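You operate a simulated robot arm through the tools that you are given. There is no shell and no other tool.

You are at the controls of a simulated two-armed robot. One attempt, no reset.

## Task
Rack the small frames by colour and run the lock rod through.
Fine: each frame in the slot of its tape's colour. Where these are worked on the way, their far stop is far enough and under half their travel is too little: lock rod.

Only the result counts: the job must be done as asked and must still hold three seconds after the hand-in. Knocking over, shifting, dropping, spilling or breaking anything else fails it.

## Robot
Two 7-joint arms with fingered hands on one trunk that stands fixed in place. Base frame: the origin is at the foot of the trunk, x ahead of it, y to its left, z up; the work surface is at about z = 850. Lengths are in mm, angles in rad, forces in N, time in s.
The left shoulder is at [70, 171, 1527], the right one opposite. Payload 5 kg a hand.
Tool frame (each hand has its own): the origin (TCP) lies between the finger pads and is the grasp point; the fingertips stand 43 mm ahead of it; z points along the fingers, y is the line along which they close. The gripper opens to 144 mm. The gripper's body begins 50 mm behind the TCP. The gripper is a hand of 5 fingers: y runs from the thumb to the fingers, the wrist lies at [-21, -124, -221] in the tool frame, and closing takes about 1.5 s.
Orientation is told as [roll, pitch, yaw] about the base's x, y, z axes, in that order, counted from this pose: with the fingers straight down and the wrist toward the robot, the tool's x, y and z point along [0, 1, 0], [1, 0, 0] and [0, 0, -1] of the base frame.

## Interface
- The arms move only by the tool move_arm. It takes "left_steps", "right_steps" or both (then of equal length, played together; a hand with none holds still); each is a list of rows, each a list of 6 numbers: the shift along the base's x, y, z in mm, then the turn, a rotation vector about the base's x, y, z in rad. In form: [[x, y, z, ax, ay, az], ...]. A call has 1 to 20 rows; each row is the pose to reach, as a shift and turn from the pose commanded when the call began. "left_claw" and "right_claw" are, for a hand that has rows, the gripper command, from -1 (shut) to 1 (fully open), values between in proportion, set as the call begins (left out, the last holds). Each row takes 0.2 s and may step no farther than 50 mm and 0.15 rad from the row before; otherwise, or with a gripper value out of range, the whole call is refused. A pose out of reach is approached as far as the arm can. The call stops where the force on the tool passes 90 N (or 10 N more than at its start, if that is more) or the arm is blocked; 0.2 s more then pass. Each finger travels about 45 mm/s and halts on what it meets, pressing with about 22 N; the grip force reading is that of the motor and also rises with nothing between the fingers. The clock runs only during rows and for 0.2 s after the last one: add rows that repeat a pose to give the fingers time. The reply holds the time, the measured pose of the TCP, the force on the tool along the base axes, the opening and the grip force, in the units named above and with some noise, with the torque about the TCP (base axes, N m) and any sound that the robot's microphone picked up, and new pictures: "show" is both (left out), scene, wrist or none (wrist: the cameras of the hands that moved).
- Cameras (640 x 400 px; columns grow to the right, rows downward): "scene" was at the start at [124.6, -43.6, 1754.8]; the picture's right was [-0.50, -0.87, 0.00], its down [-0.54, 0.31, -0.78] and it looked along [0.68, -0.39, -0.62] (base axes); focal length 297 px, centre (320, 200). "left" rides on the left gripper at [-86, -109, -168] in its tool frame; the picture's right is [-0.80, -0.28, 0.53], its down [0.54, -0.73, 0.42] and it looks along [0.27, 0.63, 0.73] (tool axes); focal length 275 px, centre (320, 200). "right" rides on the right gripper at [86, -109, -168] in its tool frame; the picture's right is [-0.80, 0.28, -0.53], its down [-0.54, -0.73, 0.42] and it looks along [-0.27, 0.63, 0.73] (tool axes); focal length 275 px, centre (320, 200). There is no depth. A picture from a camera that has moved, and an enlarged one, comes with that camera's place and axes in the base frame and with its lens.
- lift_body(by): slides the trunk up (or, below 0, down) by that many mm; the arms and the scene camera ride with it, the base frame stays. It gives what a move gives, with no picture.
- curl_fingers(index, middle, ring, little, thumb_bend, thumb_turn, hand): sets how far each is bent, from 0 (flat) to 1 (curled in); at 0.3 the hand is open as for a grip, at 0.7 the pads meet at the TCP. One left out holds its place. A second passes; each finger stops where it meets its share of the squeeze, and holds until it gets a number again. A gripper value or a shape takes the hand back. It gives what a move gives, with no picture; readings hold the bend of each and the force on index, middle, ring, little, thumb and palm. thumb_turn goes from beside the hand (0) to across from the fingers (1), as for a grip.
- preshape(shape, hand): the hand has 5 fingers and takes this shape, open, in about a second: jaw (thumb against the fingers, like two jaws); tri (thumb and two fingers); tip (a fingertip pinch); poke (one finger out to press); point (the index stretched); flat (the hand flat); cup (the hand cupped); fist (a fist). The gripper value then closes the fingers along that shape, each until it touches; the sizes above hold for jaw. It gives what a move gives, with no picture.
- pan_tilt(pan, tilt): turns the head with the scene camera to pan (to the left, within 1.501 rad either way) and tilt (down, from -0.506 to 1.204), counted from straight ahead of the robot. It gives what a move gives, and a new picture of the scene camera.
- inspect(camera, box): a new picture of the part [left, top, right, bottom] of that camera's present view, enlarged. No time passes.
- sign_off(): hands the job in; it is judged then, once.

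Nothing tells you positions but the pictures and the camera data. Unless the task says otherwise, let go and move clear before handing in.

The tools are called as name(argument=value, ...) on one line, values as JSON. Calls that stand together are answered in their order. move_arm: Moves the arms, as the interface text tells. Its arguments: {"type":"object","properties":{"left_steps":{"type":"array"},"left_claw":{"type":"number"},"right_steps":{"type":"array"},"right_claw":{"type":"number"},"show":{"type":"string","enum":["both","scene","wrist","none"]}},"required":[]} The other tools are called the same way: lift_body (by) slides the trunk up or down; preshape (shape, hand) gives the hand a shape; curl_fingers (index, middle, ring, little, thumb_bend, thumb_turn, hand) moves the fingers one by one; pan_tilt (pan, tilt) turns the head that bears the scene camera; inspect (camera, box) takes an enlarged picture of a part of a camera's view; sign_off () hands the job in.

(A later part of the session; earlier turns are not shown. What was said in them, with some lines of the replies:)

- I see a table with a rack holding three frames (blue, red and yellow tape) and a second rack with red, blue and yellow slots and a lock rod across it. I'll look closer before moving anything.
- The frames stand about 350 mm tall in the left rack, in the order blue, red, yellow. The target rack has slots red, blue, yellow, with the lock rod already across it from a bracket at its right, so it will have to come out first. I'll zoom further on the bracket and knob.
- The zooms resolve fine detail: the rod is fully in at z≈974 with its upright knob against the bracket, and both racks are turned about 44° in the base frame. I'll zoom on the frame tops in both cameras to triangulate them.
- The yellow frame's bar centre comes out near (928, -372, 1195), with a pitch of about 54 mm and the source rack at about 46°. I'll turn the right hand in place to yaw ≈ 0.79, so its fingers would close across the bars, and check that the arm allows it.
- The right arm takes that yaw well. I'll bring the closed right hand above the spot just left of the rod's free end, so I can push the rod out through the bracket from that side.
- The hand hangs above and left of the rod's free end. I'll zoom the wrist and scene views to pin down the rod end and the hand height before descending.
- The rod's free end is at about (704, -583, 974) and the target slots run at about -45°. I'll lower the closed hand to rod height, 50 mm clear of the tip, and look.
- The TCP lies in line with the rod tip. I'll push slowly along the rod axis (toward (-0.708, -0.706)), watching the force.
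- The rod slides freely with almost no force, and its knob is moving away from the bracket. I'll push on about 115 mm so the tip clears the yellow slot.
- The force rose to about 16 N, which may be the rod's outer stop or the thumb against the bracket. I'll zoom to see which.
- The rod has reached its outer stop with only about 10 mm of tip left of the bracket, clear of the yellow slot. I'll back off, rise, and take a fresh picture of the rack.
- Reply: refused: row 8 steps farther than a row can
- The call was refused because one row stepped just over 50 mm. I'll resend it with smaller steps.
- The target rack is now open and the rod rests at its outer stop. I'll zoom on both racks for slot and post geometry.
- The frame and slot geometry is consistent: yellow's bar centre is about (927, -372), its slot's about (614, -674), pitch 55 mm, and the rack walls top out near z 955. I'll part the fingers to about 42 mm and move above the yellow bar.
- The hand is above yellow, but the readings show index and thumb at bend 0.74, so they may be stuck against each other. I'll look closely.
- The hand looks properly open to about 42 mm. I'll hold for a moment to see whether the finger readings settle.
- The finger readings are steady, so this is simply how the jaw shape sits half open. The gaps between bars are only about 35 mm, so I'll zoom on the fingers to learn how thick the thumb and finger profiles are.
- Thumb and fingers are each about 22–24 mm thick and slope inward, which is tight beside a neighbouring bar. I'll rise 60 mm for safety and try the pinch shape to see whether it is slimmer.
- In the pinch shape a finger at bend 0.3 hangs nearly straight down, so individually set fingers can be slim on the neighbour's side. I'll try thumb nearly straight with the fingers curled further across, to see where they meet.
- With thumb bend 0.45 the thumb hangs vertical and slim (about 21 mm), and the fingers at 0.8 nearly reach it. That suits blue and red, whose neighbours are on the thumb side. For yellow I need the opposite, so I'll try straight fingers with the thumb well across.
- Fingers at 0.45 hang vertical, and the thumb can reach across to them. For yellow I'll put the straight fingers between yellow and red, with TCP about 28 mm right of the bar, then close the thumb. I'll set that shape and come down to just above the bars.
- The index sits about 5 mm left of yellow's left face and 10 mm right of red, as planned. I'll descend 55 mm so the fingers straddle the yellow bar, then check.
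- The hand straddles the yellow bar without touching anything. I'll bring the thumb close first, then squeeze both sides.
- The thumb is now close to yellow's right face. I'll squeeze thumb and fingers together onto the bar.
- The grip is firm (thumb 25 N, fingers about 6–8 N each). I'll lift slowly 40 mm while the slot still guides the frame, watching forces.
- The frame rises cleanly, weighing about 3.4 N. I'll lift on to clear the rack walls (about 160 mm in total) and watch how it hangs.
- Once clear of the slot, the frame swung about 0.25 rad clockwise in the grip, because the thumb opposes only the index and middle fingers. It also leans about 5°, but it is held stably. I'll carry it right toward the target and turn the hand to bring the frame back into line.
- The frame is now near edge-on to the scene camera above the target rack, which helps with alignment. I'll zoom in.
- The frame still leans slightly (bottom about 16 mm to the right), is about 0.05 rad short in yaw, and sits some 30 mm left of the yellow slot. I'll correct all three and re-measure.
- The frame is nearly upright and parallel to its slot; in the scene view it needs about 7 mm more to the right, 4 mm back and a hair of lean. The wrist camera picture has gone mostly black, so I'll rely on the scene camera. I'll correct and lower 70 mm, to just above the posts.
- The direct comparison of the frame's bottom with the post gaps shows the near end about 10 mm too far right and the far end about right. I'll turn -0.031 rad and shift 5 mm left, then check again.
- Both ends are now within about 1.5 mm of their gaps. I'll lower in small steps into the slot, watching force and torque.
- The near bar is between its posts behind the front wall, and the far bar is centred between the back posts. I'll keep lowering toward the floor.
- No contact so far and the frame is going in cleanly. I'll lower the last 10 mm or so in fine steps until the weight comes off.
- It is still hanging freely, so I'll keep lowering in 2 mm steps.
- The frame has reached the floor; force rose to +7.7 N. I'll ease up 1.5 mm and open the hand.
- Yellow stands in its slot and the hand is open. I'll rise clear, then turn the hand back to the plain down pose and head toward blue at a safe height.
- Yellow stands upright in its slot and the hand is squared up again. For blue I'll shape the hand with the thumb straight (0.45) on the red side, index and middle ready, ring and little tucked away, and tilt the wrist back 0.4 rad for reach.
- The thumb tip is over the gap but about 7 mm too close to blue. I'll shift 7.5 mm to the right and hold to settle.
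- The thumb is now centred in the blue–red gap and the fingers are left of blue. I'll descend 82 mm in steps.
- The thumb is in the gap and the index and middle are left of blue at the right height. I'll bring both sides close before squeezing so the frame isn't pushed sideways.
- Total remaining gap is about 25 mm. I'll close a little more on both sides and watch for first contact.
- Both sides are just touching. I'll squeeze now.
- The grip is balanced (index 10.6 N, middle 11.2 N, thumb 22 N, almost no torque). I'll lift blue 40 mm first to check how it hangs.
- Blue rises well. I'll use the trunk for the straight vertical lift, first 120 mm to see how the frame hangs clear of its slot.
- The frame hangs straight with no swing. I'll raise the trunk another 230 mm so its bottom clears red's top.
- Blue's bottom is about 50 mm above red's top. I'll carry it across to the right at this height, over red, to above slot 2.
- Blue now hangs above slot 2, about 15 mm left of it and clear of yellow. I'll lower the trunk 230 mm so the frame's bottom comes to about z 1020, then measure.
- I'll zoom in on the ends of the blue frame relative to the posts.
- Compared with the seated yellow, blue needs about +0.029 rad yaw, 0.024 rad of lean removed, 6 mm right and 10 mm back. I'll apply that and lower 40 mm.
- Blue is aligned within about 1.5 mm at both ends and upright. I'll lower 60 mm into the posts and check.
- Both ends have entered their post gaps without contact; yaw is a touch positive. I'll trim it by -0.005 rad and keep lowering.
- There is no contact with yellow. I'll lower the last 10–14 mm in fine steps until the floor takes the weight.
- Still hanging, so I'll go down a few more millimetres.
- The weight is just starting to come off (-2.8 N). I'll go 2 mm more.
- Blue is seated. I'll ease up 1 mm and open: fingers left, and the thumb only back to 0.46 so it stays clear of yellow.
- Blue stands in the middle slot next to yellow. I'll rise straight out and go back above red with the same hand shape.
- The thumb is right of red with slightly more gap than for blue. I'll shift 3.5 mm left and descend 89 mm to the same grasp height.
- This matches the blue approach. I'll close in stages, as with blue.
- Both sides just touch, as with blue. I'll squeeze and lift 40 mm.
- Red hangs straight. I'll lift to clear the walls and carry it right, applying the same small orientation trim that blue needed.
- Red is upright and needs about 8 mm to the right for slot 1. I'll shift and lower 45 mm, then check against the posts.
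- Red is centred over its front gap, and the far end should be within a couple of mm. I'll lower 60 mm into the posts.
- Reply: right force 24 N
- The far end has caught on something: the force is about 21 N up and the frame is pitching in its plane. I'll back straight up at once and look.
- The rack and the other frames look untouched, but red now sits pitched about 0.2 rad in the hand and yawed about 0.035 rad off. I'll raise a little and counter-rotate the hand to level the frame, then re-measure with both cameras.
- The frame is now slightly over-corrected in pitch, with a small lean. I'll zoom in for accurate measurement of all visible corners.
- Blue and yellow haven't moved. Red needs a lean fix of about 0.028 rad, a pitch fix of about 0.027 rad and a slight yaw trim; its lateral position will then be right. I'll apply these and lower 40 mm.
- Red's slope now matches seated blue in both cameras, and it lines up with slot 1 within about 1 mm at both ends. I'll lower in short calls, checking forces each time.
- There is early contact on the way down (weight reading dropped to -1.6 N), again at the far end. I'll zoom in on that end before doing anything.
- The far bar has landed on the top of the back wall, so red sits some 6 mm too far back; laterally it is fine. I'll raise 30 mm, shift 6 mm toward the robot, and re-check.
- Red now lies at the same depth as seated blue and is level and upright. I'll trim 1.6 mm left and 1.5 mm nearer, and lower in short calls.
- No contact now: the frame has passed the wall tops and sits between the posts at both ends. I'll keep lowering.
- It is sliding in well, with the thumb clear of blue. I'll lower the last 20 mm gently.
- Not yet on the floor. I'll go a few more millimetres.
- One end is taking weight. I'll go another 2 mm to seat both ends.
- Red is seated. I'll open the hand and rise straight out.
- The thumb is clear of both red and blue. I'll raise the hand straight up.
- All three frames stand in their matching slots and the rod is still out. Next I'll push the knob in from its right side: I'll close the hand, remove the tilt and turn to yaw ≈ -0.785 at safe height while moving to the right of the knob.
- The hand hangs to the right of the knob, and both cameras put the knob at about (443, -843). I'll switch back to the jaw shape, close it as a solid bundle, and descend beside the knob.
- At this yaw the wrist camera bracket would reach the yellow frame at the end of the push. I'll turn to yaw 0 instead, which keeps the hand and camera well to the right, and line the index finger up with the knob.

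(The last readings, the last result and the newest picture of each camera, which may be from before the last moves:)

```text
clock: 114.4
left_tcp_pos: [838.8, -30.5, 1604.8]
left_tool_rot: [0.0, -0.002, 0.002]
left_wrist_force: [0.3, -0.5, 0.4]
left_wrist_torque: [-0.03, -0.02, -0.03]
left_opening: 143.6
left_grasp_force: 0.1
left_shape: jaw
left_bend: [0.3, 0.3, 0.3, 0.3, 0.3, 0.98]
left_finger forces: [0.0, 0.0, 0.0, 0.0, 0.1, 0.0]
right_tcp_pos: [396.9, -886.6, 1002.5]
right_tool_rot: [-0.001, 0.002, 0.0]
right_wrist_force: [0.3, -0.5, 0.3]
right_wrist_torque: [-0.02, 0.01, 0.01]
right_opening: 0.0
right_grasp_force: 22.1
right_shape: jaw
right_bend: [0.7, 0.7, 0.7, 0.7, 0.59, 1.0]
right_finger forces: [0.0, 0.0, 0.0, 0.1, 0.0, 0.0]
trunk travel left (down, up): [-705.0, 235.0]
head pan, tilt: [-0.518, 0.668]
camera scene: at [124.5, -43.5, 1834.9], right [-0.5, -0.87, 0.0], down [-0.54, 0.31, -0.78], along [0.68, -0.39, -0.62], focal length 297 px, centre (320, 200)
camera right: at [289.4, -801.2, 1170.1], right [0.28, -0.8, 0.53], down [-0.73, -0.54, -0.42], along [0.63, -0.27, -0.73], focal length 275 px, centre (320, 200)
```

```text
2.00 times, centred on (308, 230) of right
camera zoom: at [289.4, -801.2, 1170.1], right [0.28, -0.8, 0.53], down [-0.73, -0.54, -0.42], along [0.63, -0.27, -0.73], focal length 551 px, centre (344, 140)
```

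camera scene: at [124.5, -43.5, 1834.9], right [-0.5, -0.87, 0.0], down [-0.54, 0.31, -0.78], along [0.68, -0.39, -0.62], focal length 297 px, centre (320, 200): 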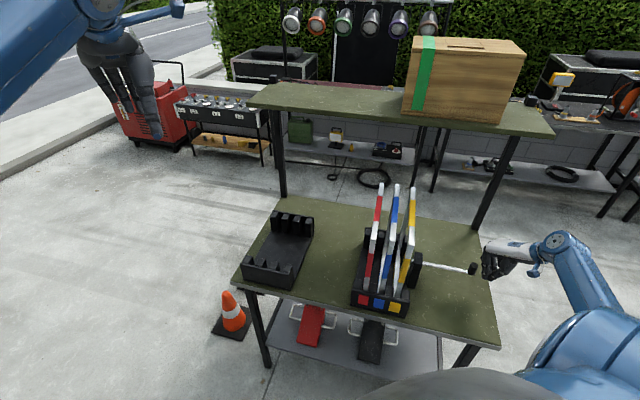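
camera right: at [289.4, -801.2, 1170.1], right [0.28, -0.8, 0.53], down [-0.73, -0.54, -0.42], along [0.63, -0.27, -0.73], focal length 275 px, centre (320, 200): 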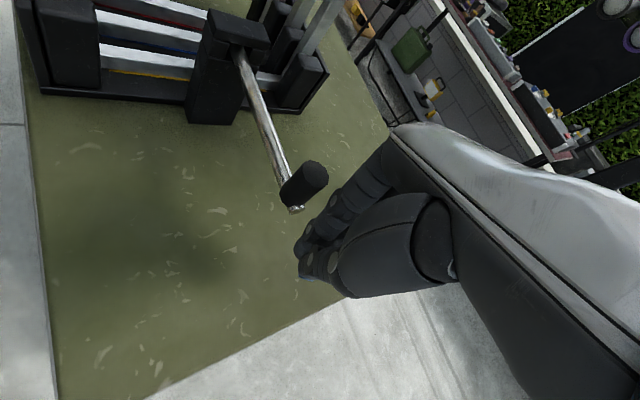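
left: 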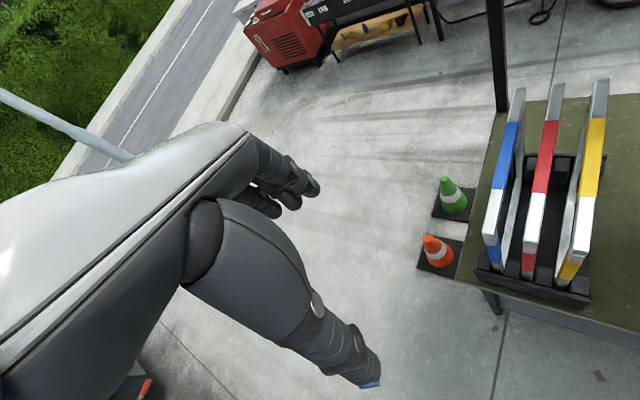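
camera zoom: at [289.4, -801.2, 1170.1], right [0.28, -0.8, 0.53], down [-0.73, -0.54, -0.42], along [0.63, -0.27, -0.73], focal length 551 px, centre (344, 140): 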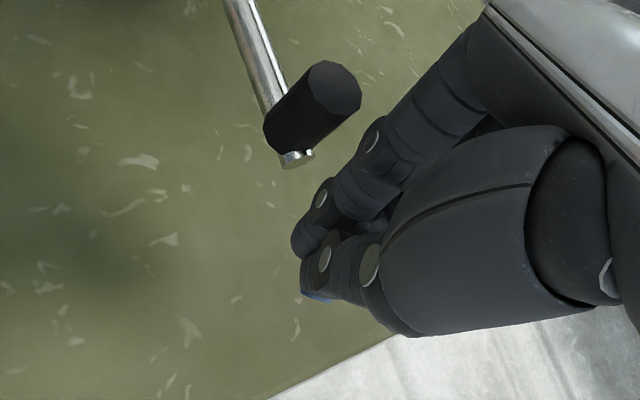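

The index is lined up with the knob, about 23 mm to its right. I'll push along the rod axis, 50 mm first, and check.

move_arm(right_steps=[[7.1, 7.1, 0, 0, 0, 0], [14.2, 14.1, 0, 0, 0, 0], [21.2, 21.2, 0, 0, 0, 0], [28.3, 28.2, 0, 0, 0, 0], [35.4, 35.3, 0, 0, 0, 0], [35.4, 35.3, 0, 0, 0, 0]], show="both")

inspect(camera="scene", box=[390, 205, 518, 305])

```text
clock: 115.8
left_tcp_pos: [838.9, -32.0, 1604.8]
left_tool_rot: [0.001, 0.0, 0.001]
left_wrist_force: [-0.3, -0.1, 0.5]
left_wrist_torque: [0.02, -0.01, -0.02]
left_opening: 143.4
left_grasp_force: 0.0
left_shape: jaw
left_bend: [0.3, 0.3, 0.3, 0.3, 0.3, 0.98]
left_finger forces: [0.0, 0.0, 0.1, 0.0, 0.0, 0.0]
right_tcp_pos: [431.1, -851.0, 1001.4]
right_tool_rot: [-0.001, -0.001, -0.001]
right_wrist_force: [-0.3, -0.4, 0.1]
right_wrist_torque: [0.01, -0.04, -0.01]
right_opening: 0.0
right_grasp_force: 21.9
right_shape: jaw
right_bend: [0.7, 0.7, 0.7, 0.7, 0.59, 1.0]
right_finger forces: [0.0, 0.0, 0.1, 0.1, 0.0, 0.0]
trunk travel left (down, up): [-705.0, 235.0]
head pan, tilt: [-0.518, 0.668]
camera scene: at [124.6, -43.7, 1834.8], right [-0.5, -0.87, 0.0], down [-0.54, 0.31, -0.78], along [0.68, -0.39, -0.62], focal length 297 px, centre (320, 200)
camera right: at [323.0, -766.2, 1169.9], right [0.28, -0.8, 0.53], down [-0.73, -0.54, -0.42], along [0.63, -0.27, -0.73], focal length 275 px, centre (320, 200)
```

scene: 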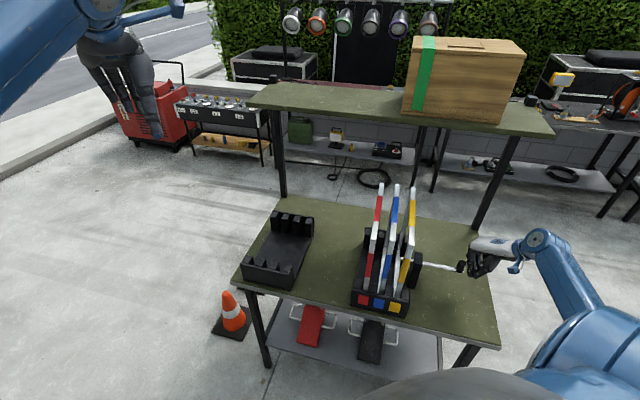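
right: 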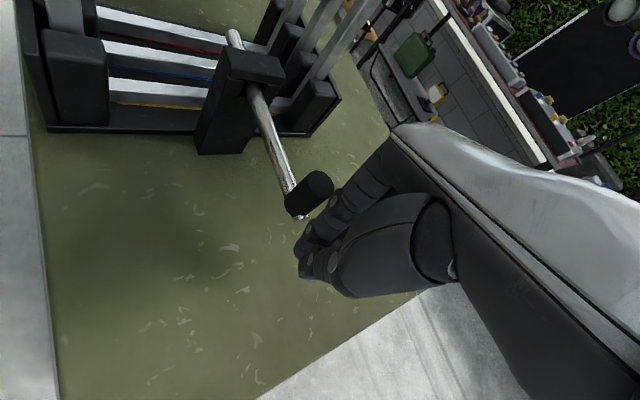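

```text
4.00 times, centred on (454, 255) of scene
camera zoom: at [124.6, -43.7, 1834.8], right [-0.5, -0.87, 0.0], down [-0.54, 0.31, -0.78], along [0.68, -0.39, -0.62], focal length 1187 px, centre (-216, -20)
```

zoom: 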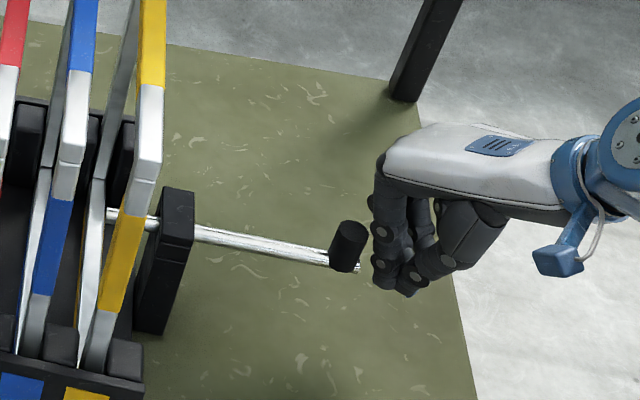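

The rod is sliding in freely and its tip is passing toward the yellow frame's opening. I'll push on another 90 mm.

move_arm(right_steps=[[7.1, 7.1, 0, 0, 0, 0], [14.2, 14.1, 0, 0, 0, 0], [21.2, 21.2, 0, 0, 0, 0], [28.3, 28.2, 0, 0, 0, 0], [35.4, 35.3, 0, 0, 0, 0], [42.5, 42.4, 0, 0, 0, 0], [49.6, 49.4, 0, 0, 0, 0], [56.6, 56.5, 0, 0, 0, 0], [63.7, 63.5, 0, 0, 0, 0], [63.7, 63.5, 0, 0, 0, 0]], show="both")

inspect(camera="scene", box=[350, 190, 478, 310])

```text
clock: 118.0
left_tcp_pos: [840.1, -31.9, 1604.6]
left_tool_rot: [0.0, -0.001, 0.002]
left_wrist_force: [0.1, -0.2, -0.5]
left_wrist_torque: [-0.05, 0.0, 0.02]
left_opening: 143.7
left_grasp_force: 0.0
left_shape: jaw
left_bend: [0.3, 0.3, 0.3, 0.3, 0.3, 0.98]
left_finger forces: [0.0, 0.1, 0.0, 0.0, 0.0, 0.1]
right_tcp_pos: [496.2, -788.8, 1002.5]
right_tool_rot: [0.0, 0.003, 0.002]
right_wrist_force: [-0.4, -0.3, 0.2]
right_wrist_torque: [0.03, -0.02, -0.01]
right_opening: 0.0
right_grasp_force: 22.0
right_shape: jaw
right_bend: [0.7, 0.7, 0.7, 0.7, 0.59, 1.0]
right_finger forces: [0.0, 0.0, 0.0, 0.0, 0.0, 0.1]
trunk travel left (down, up): [-705.0, 235.0]
head pan, tilt: [-0.518, 0.668]
camera scene: at [124.6, -43.7, 1834.8], right [-0.5, -0.87, 0.0], down [-0.54, 0.31, -0.78], along [0.68, -0.39, -0.62], focal length 297 px, centre (320, 200)
camera right: at [388.0, -704.1, 1170.9], right [0.28, -0.8, 0.53], down [-0.73, -0.54, -0.42], along [0.63, -0.27, -0.73], focal length 275 px, centre (320, 200)
```

scene: 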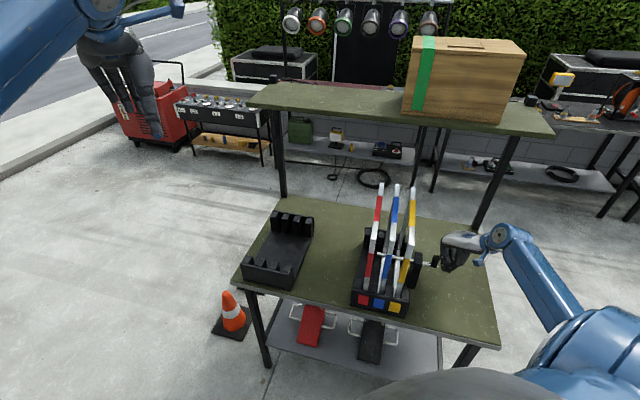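
right: 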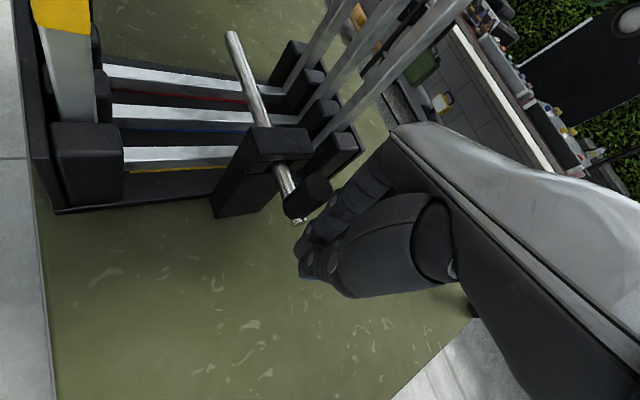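

```text
3.33 times, centred on (414, 250) of scene
camera zoom: at [124.6, -43.7, 1834.8], right [-0.5, -0.87, 0.0], down [-0.54, 0.31, -0.78], along [0.68, -0.39, -0.62], focal length 990 px, centre (7, 33)
```

zoom: 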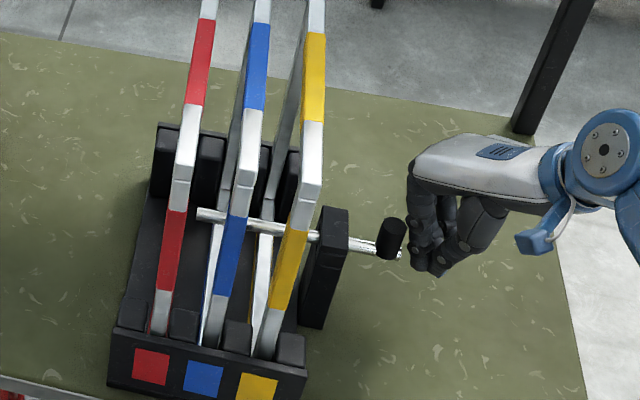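

The rod has gone through yellow and blue and is nearing red. I'll continue more slowly toward the far stop.

move_arm(right_steps=[[5, 5, 0, 0, 0, 0], [10, 10, 0, 0, 0, 0], [15, 15, 0, 0, 0, 0], [20, 20, 0, 0, 0, 0], [24.8, 24.7, 0, 0, 0, 0], [28.3, 28.2, 0, 0, 0, 0], [31.9, 31.8, 0, 0, 0, 0], [31.9, 31.8, 0, 0, 0, 0]], show="both")

inspect(camera="scene", box=[350, 210, 446, 290])

```text
clock: 119.8
left_tcp_pos: [837.6, -34.3, 1605.5]
left_tool_rot: [0.002, -0.001, 0.0]
left_wrist_force: [0.1, -0.3, 0.1]
left_wrist_torque: [-0.03, 0.0, -0.01]
left_opening: 143.6
left_grasp_force: 0.1
left_shape: jaw
left_bend: [0.3, 0.3, 0.3, 0.3, 0.3, 0.98]
left_finger forces: [0.1, 0.1, 0.0, 0.1, 0.1, 0.0]
right_tcp_pos: [523.5, -759.1, 1001.7]
right_tool_rot: [-0.001, -0.001, -0.005]
right_wrist_force: [-9.9, -18.0, 4.3]
right_wrist_torque: [0.37, -0.26, -0.29]
right_opening: 0.1
right_grasp_force: 21.6
right_shape: jaw
right_bend: [0.7, 0.7, 0.7, 0.7, 0.59, 1.0]
right_finger forces: [18.4, 0.1, 0.0, 0.1, 0.0, 0.0]
trunk travel left (down, up): [-705.0, 235.0]
head pan, tilt: [-0.518, 0.668]
camera scene: at [122.9, -45.8, 1834.9], right [-0.5, -0.87, 0.0], down [-0.54, 0.31, -0.78], along [0.68, -0.39, -0.62], focal length 297 px, centre (320, 200)
camera right: at [416.2, -673.5, 1170.1], right [0.28, -0.8, 0.54], down [-0.73, -0.54, -0.42], along [0.63, -0.27, -0.73], focal length 275 px, centre (320, 200)
```

scene: 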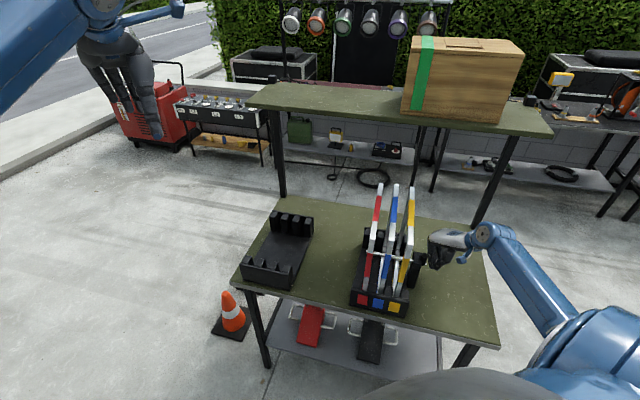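
right: 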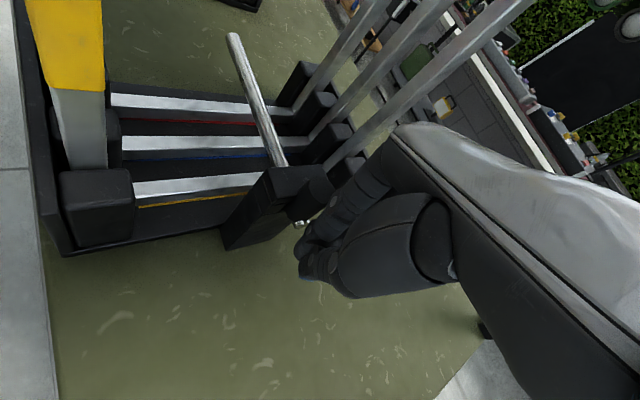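

```text
5.00 times, centred on (398, 250) of scene
camera zoom: at [122.9, -45.8, 1834.9], right [-0.5, -0.87, 0.0], down [-0.54, 0.31, -0.78], along [0.68, -0.39, -0.62], focal length 1484 px, centre (-70, -50)
```

zoom: 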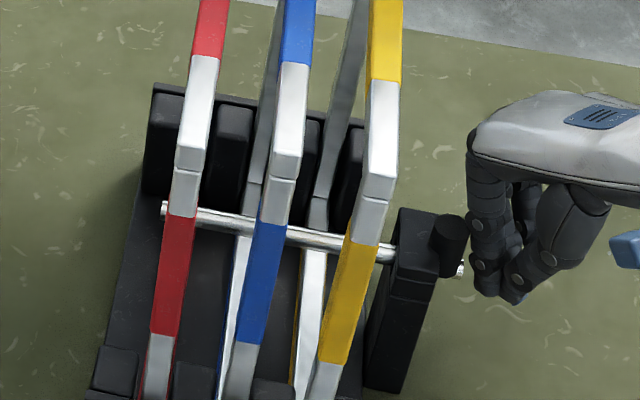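

The force rose to about 20 N with the knob against the bracket, and the rod tip shows past red at its original fully-in position. I'll back off to the right and rise, then verify everything.

move_arm(right_steps=[[-7, -7, 0, 0, 0, 0], [-20, -20, 0, 0, 0, 0], [-40, -40, 0, 0, 0, 0], [-65, -65, 0, 0, 0, 0], [-75, -75, 45, 0, 0, 0], [-75, -75, 90, 0, 0, 0], [-75, -75, 135, 0, 0, 0], [-75, -75, 180, 0, 0, 0], [-75, -75, 225, 0, 0, 0], [-75, -75, 270, 0, 0, 0], [-75, -75, 270, 0, 0, 0]], show="both")

inspect(camera="scene", box=[345, 175, 457, 315])

inspect(camera="scene", box=[360, 225, 432, 270])

inspect(camera="scene", box=[355, 260, 419, 300])

```text
clock: 122.2
left_tcp_pos: [837.3, -33.6, 1604.3]
left_tool_rot: [0.0, 0.001, 0.0]
left_wrist_force: [-0.2, -0.3, 0.3]
left_wrist_torque: [0.0, -0.06, -0.02]
left_opening: 143.8
left_grasp_force: 0.1
left_shape: jaw
left_bend: [0.3, 0.3, 0.3, 0.3, 0.3, 0.98]
left_finger forces: [0.1, 0.0, 0.0, 0.0, 0.0, 0.0]
right_tcp_pos: [450.4, -831.7, 1270.6]
right_tool_rot: [0.002, 0.001, -0.001]
right_wrist_force: [0.0, -0.7, 0.4]
right_wrist_torque: [0.03, 0.0, 0.0]
right_opening: 0.0
right_grasp_force: 22.2
right_shape: jaw
right_bend: [0.7, 0.7, 0.7, 0.7, 0.59, 1.0]
right_finger forces: [0.0, 0.0, 0.1, 0.1, 0.0, 0.0]
trunk travel left (down, up): [-705.0, 235.0]
head pan, tilt: [-0.518, 0.668]
camera scene: at [124.9, -44.0, 1834.8], right [-0.5, -0.87, 0.0], down [-0.54, 0.31, -0.78], along [0.68, -0.39, -0.62], focal length 297 px, centre (320, 200)
camera right: at [341.4, -746.5, 1438.3], right [0.28, -0.8, 0.53], down [-0.73, -0.54, -0.42], along [0.63, -0.27, -0.73], focal length 275 px, centre (320, 200)
```

scene: 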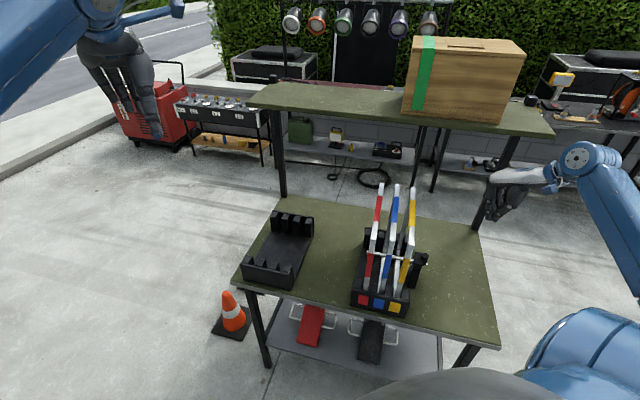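
right: 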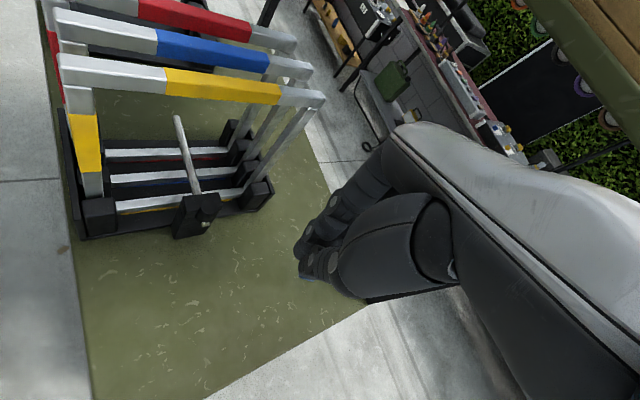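

```text
2.86 times, centred on (401, 245) of scene
camera zoom: at [124.9, -44.0, 1834.8], right [-0.5, -0.87, 0.0], down [-0.54, 0.31, -0.78], along [0.68, -0.39, -0.62], focal length 848 px, centre (89, 71)
```

zoom: 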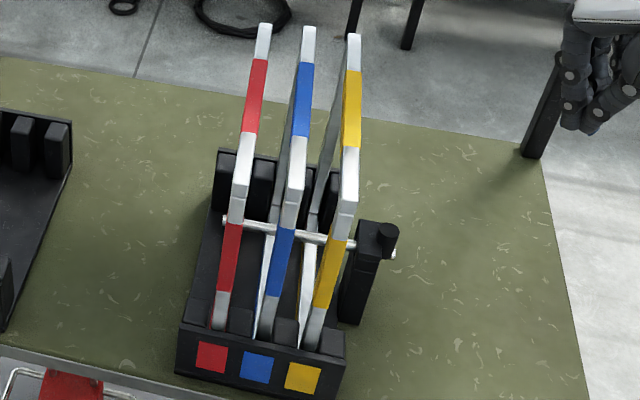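

```text
8.89 times, centred on (396, 248) of scene
camera zoom: at [124.9, -44.0, 1834.8], right [-0.5, -0.87, 0.0], down [-0.54, 0.31, -0.78], along [0.68, -0.39, -0.62], focal length 2639 px, centre (-356, -222)
```

zoom: 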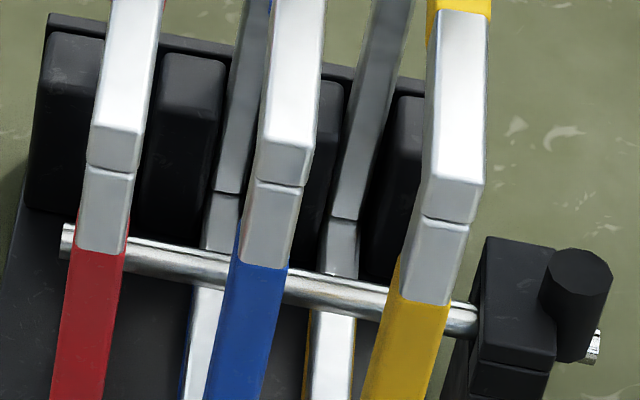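

```text
10.00 times, centred on (387, 280) of scene
camera zoom: at [124.9, -44.0, 1834.8], right [-0.5, -0.87, 0.0], down [-0.54, 0.31, -0.78], along [0.68, -0.39, -0.62], focal length 2968 px, centre (-350, -600)
```

zoom: 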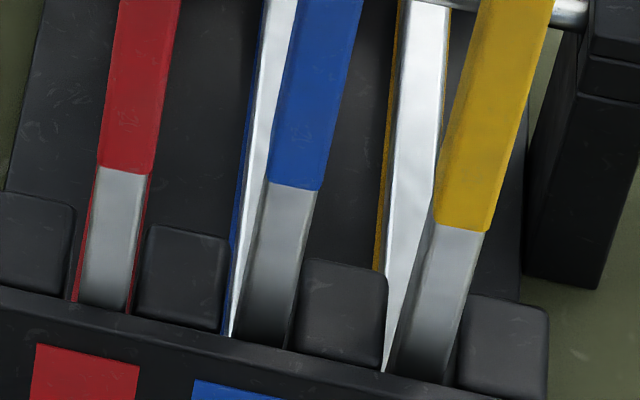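

The rod runs through all three frames with its knob against the bracket, and the rack hasn't moved. I'll check with the wrist view that all frame tops are level and fully seated.

inspect(camera="right", box=[20, 0, 340, 200])

inspect(camera="right", box=[60, 100, 284, 240])

inspect(camera="scene", box=[365, 175, 429, 215])

```text
2.00 times, centred on (180, 100) of right
camera zoom: at [341.4, -746.5, 1438.3], right [0.28, -0.8, 0.53], down [-0.73, -0.54, -0.42], along [0.63, -0.27, -0.73], focal length 551 px, centre (600, 400)
```

zoom: 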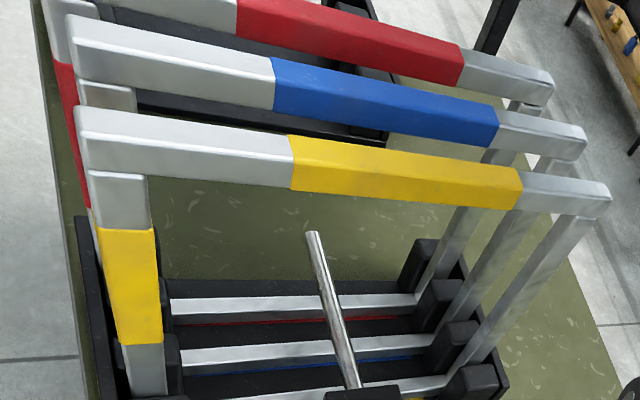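

```text
2.86 times, centred on (172, 170) of right
camera zoom: at [341.4, -746.5, 1438.3], right [0.28, -0.8, 0.53], down [-0.73, -0.54, -0.42], along [0.63, -0.27, -0.73], focal length 786 px, centre (743, 286)
```

zoom: 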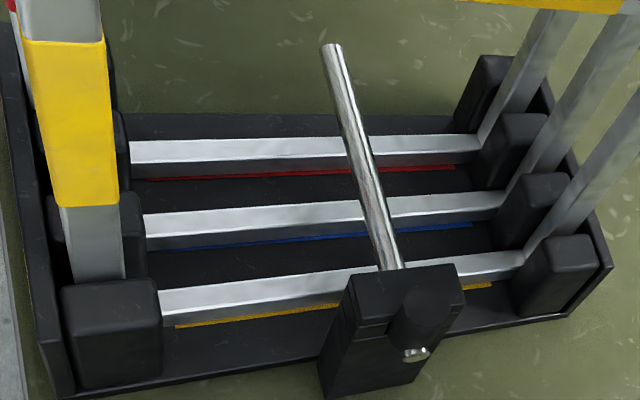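

```text
10.00 times, centred on (397, 195) of scene
camera zoom: at [124.9, -44.0, 1834.8], right [-0.5, -0.87, 0.0], down [-0.54, 0.31, -0.78], along [0.68, -0.39, -0.62], focal length 2968 px, centre (-450, 250)
```

zoom: 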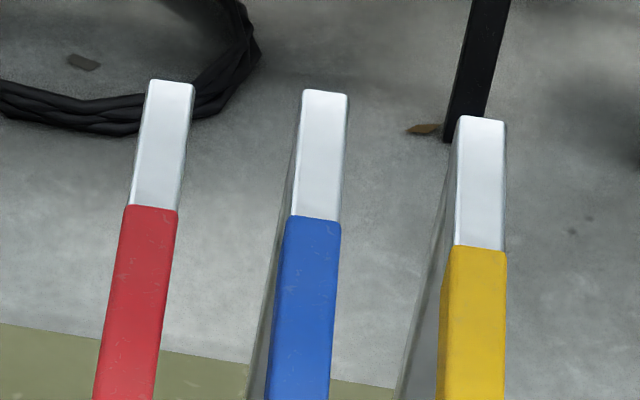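

All three bottom bars lie flat on the floor of their own-colour slots, and the rod crosses above them through every frame. I'll move the hand further clear, return the trunk to its start height, and take a last comparison look.

move_arm(right_steps=[[-10, -10, 40, 0, 0, 0], [-20, -20, 80, 0, 0, 0], [-20, -20, 125, 0, 0, 0], [-20, -20, 170, 0, 0, 0], [-20, -20, 170, 0, 0, 0]], right_claw=0.2, show="none")

lift_body(by=-80)

inspect(camera="scene", box=[210, 140, 450, 310])

inspect(camera="scene", box=[345, 205, 441, 265])

inspect(camera="scene", box=[210, 140, 350, 280])

```text
clock: 123.4
left_tcp_pos: [837.5, -32.6, 1603.9]
left_tool_rot: [0.0, 0.0, 0.0]
left_wrist_force: [-0.2, 0.8, 0.3]
left_wrist_torque: [-0.01, 0.0, -0.03]
left_opening: 143.7
left_grasp_force: 0.1
left_shape: jaw
left_bend: [0.3, 0.3, 0.3, 0.3, 0.3, 0.98]
left_finger forces: [0.0, 0.0, 0.1, 0.0, 0.0, 0.1]
right_tcp_pos: [432.3, -852.7, 1440.7]
right_tool_rot: [-0.001, -0.001, 0.0]
right_wrist_force: [0.8, 0.1, -0.1]
right_wrist_torque: [-0.01, 0.0, -0.02]
right_opening: 86.3
right_grasp_force: 0.0
right_shape: jaw
right_bend: [0.74, 0.41, 0.38, 0.43, 0.66, 1.0]
right_finger forces: [0.1, 0.0, 0.0, 0.0, 0.0, 0.0]
trunk travel left (down, up): [-705.0, 235.0]
head pan, tilt: [-0.518, 0.668]
```

```text
clock: 124.6
left_tcp_pos: [838.2, -31.3, 1524.7]
left_tool_rot: [-0.001, 0.0, 0.001]
left_wrist_force: [-0.6, 1.3, 0.5]
left_wrist_torque: [-0.03, 0.02, 0.0]
left_opening: 143.8
left_grasp_force: 0.0
left_shape: jaw
left_bend: [0.3, 0.3, 0.3, 0.3, 0.3, 0.98]
left_finger forces: [0.0, 0.0, 0.0, 0.0, 0.0, 0.0]
right_tcp_pos: [433.3, -852.6, 1360.9]
right_tool_rot: [-0.001, 0.001, 0.0]
right_wrist_force: [0.5, -0.4, 0.1]
right_wrist_torque: [-0.04, 0.02, 0.01]
right_opening: 86.3
right_grasp_force: 0.0
right_shape: jaw
right_bend: [0.74, 0.41, 0.38, 0.43, 0.66, 1.0]
right_finger forces: [0.0, 0.0, 0.0, 0.0, 0.1, 0.0]
trunk travel left (down, up): [-625.0, 315.0]
head pan, tilt: [-0.518, 0.668]
```

```text
2.35 times, centred on (330, 225) of scene
camera zoom: at [124.5, -43.3, 1755.0], right [-0.5, -0.87, 0.0], down [-0.54, 0.31, -0.78], along [0.68, -0.39, -0.62], focal length 698 px, centre (296, 141)
```

zoom: 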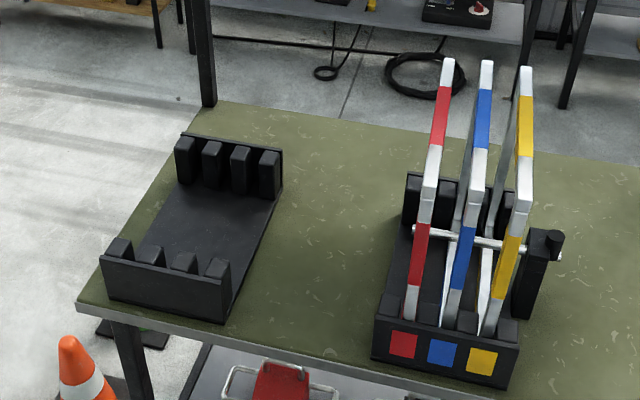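

```text
6.67 times, centred on (393, 235) of scene
camera zoom: at [124.5, -43.3, 1755.0], right [-0.5, -0.87, 0.0], down [-0.54, 0.31, -0.78], along [0.68, -0.39, -0.62], focal length 1979 px, centre (-167, -33)
```

zoom: 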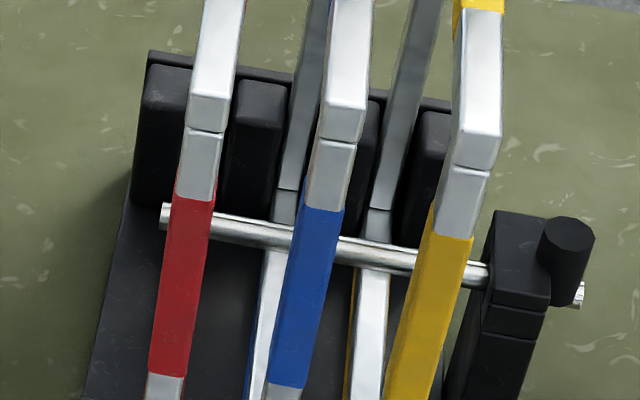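

```text
2.86 times, centred on (280, 210) of scene
camera zoom: at [124.5, -43.3, 1755.0], right [-0.5, -0.87, 0.0], down [-0.54, 0.31, -0.78], along [0.68, -0.39, -0.62], focal length 848 px, centre (434, 171)
```

zoom: 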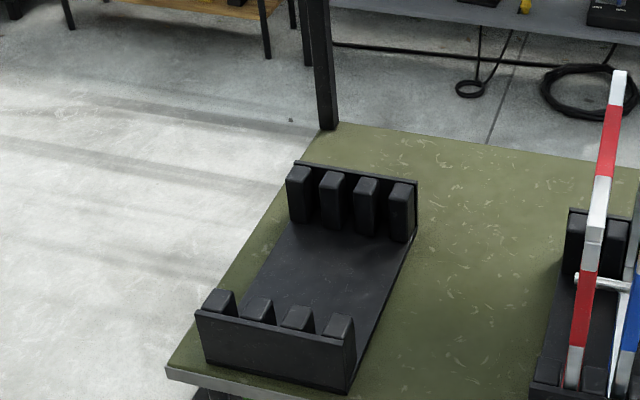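

Everything checks out against the first pictures: the rod tip and knob are back at their fully-in positions, and neither rack has moved. Red, blue and yellow stand in their own slots with the rod through all three. The hands are clear, so I'm handing in.

sign_off()

```text
The job is handed in.
```

I racked the red, blue and yellow frames in their matching slots and pushed the lock rod through all three until it stopped, with its knob against the bracket. The result hasn't been scored yet.

- **Frames:** each stands upright between its posts with its bottom bar on the slot floor. Red first landed on top of the rack's back wall. I lifted it, re-aligned it and seated it on the next try. It sits about 6 mm nearer the robot than the other two.
- **Lock rod:** I pushed it out first so the frames could go in. Its tip and knob are now back where they were at the start.
- **Surroundings:** in the last pictures both racks are where they started, and nothing else looked disturbed. Both hands are clear of the racks.
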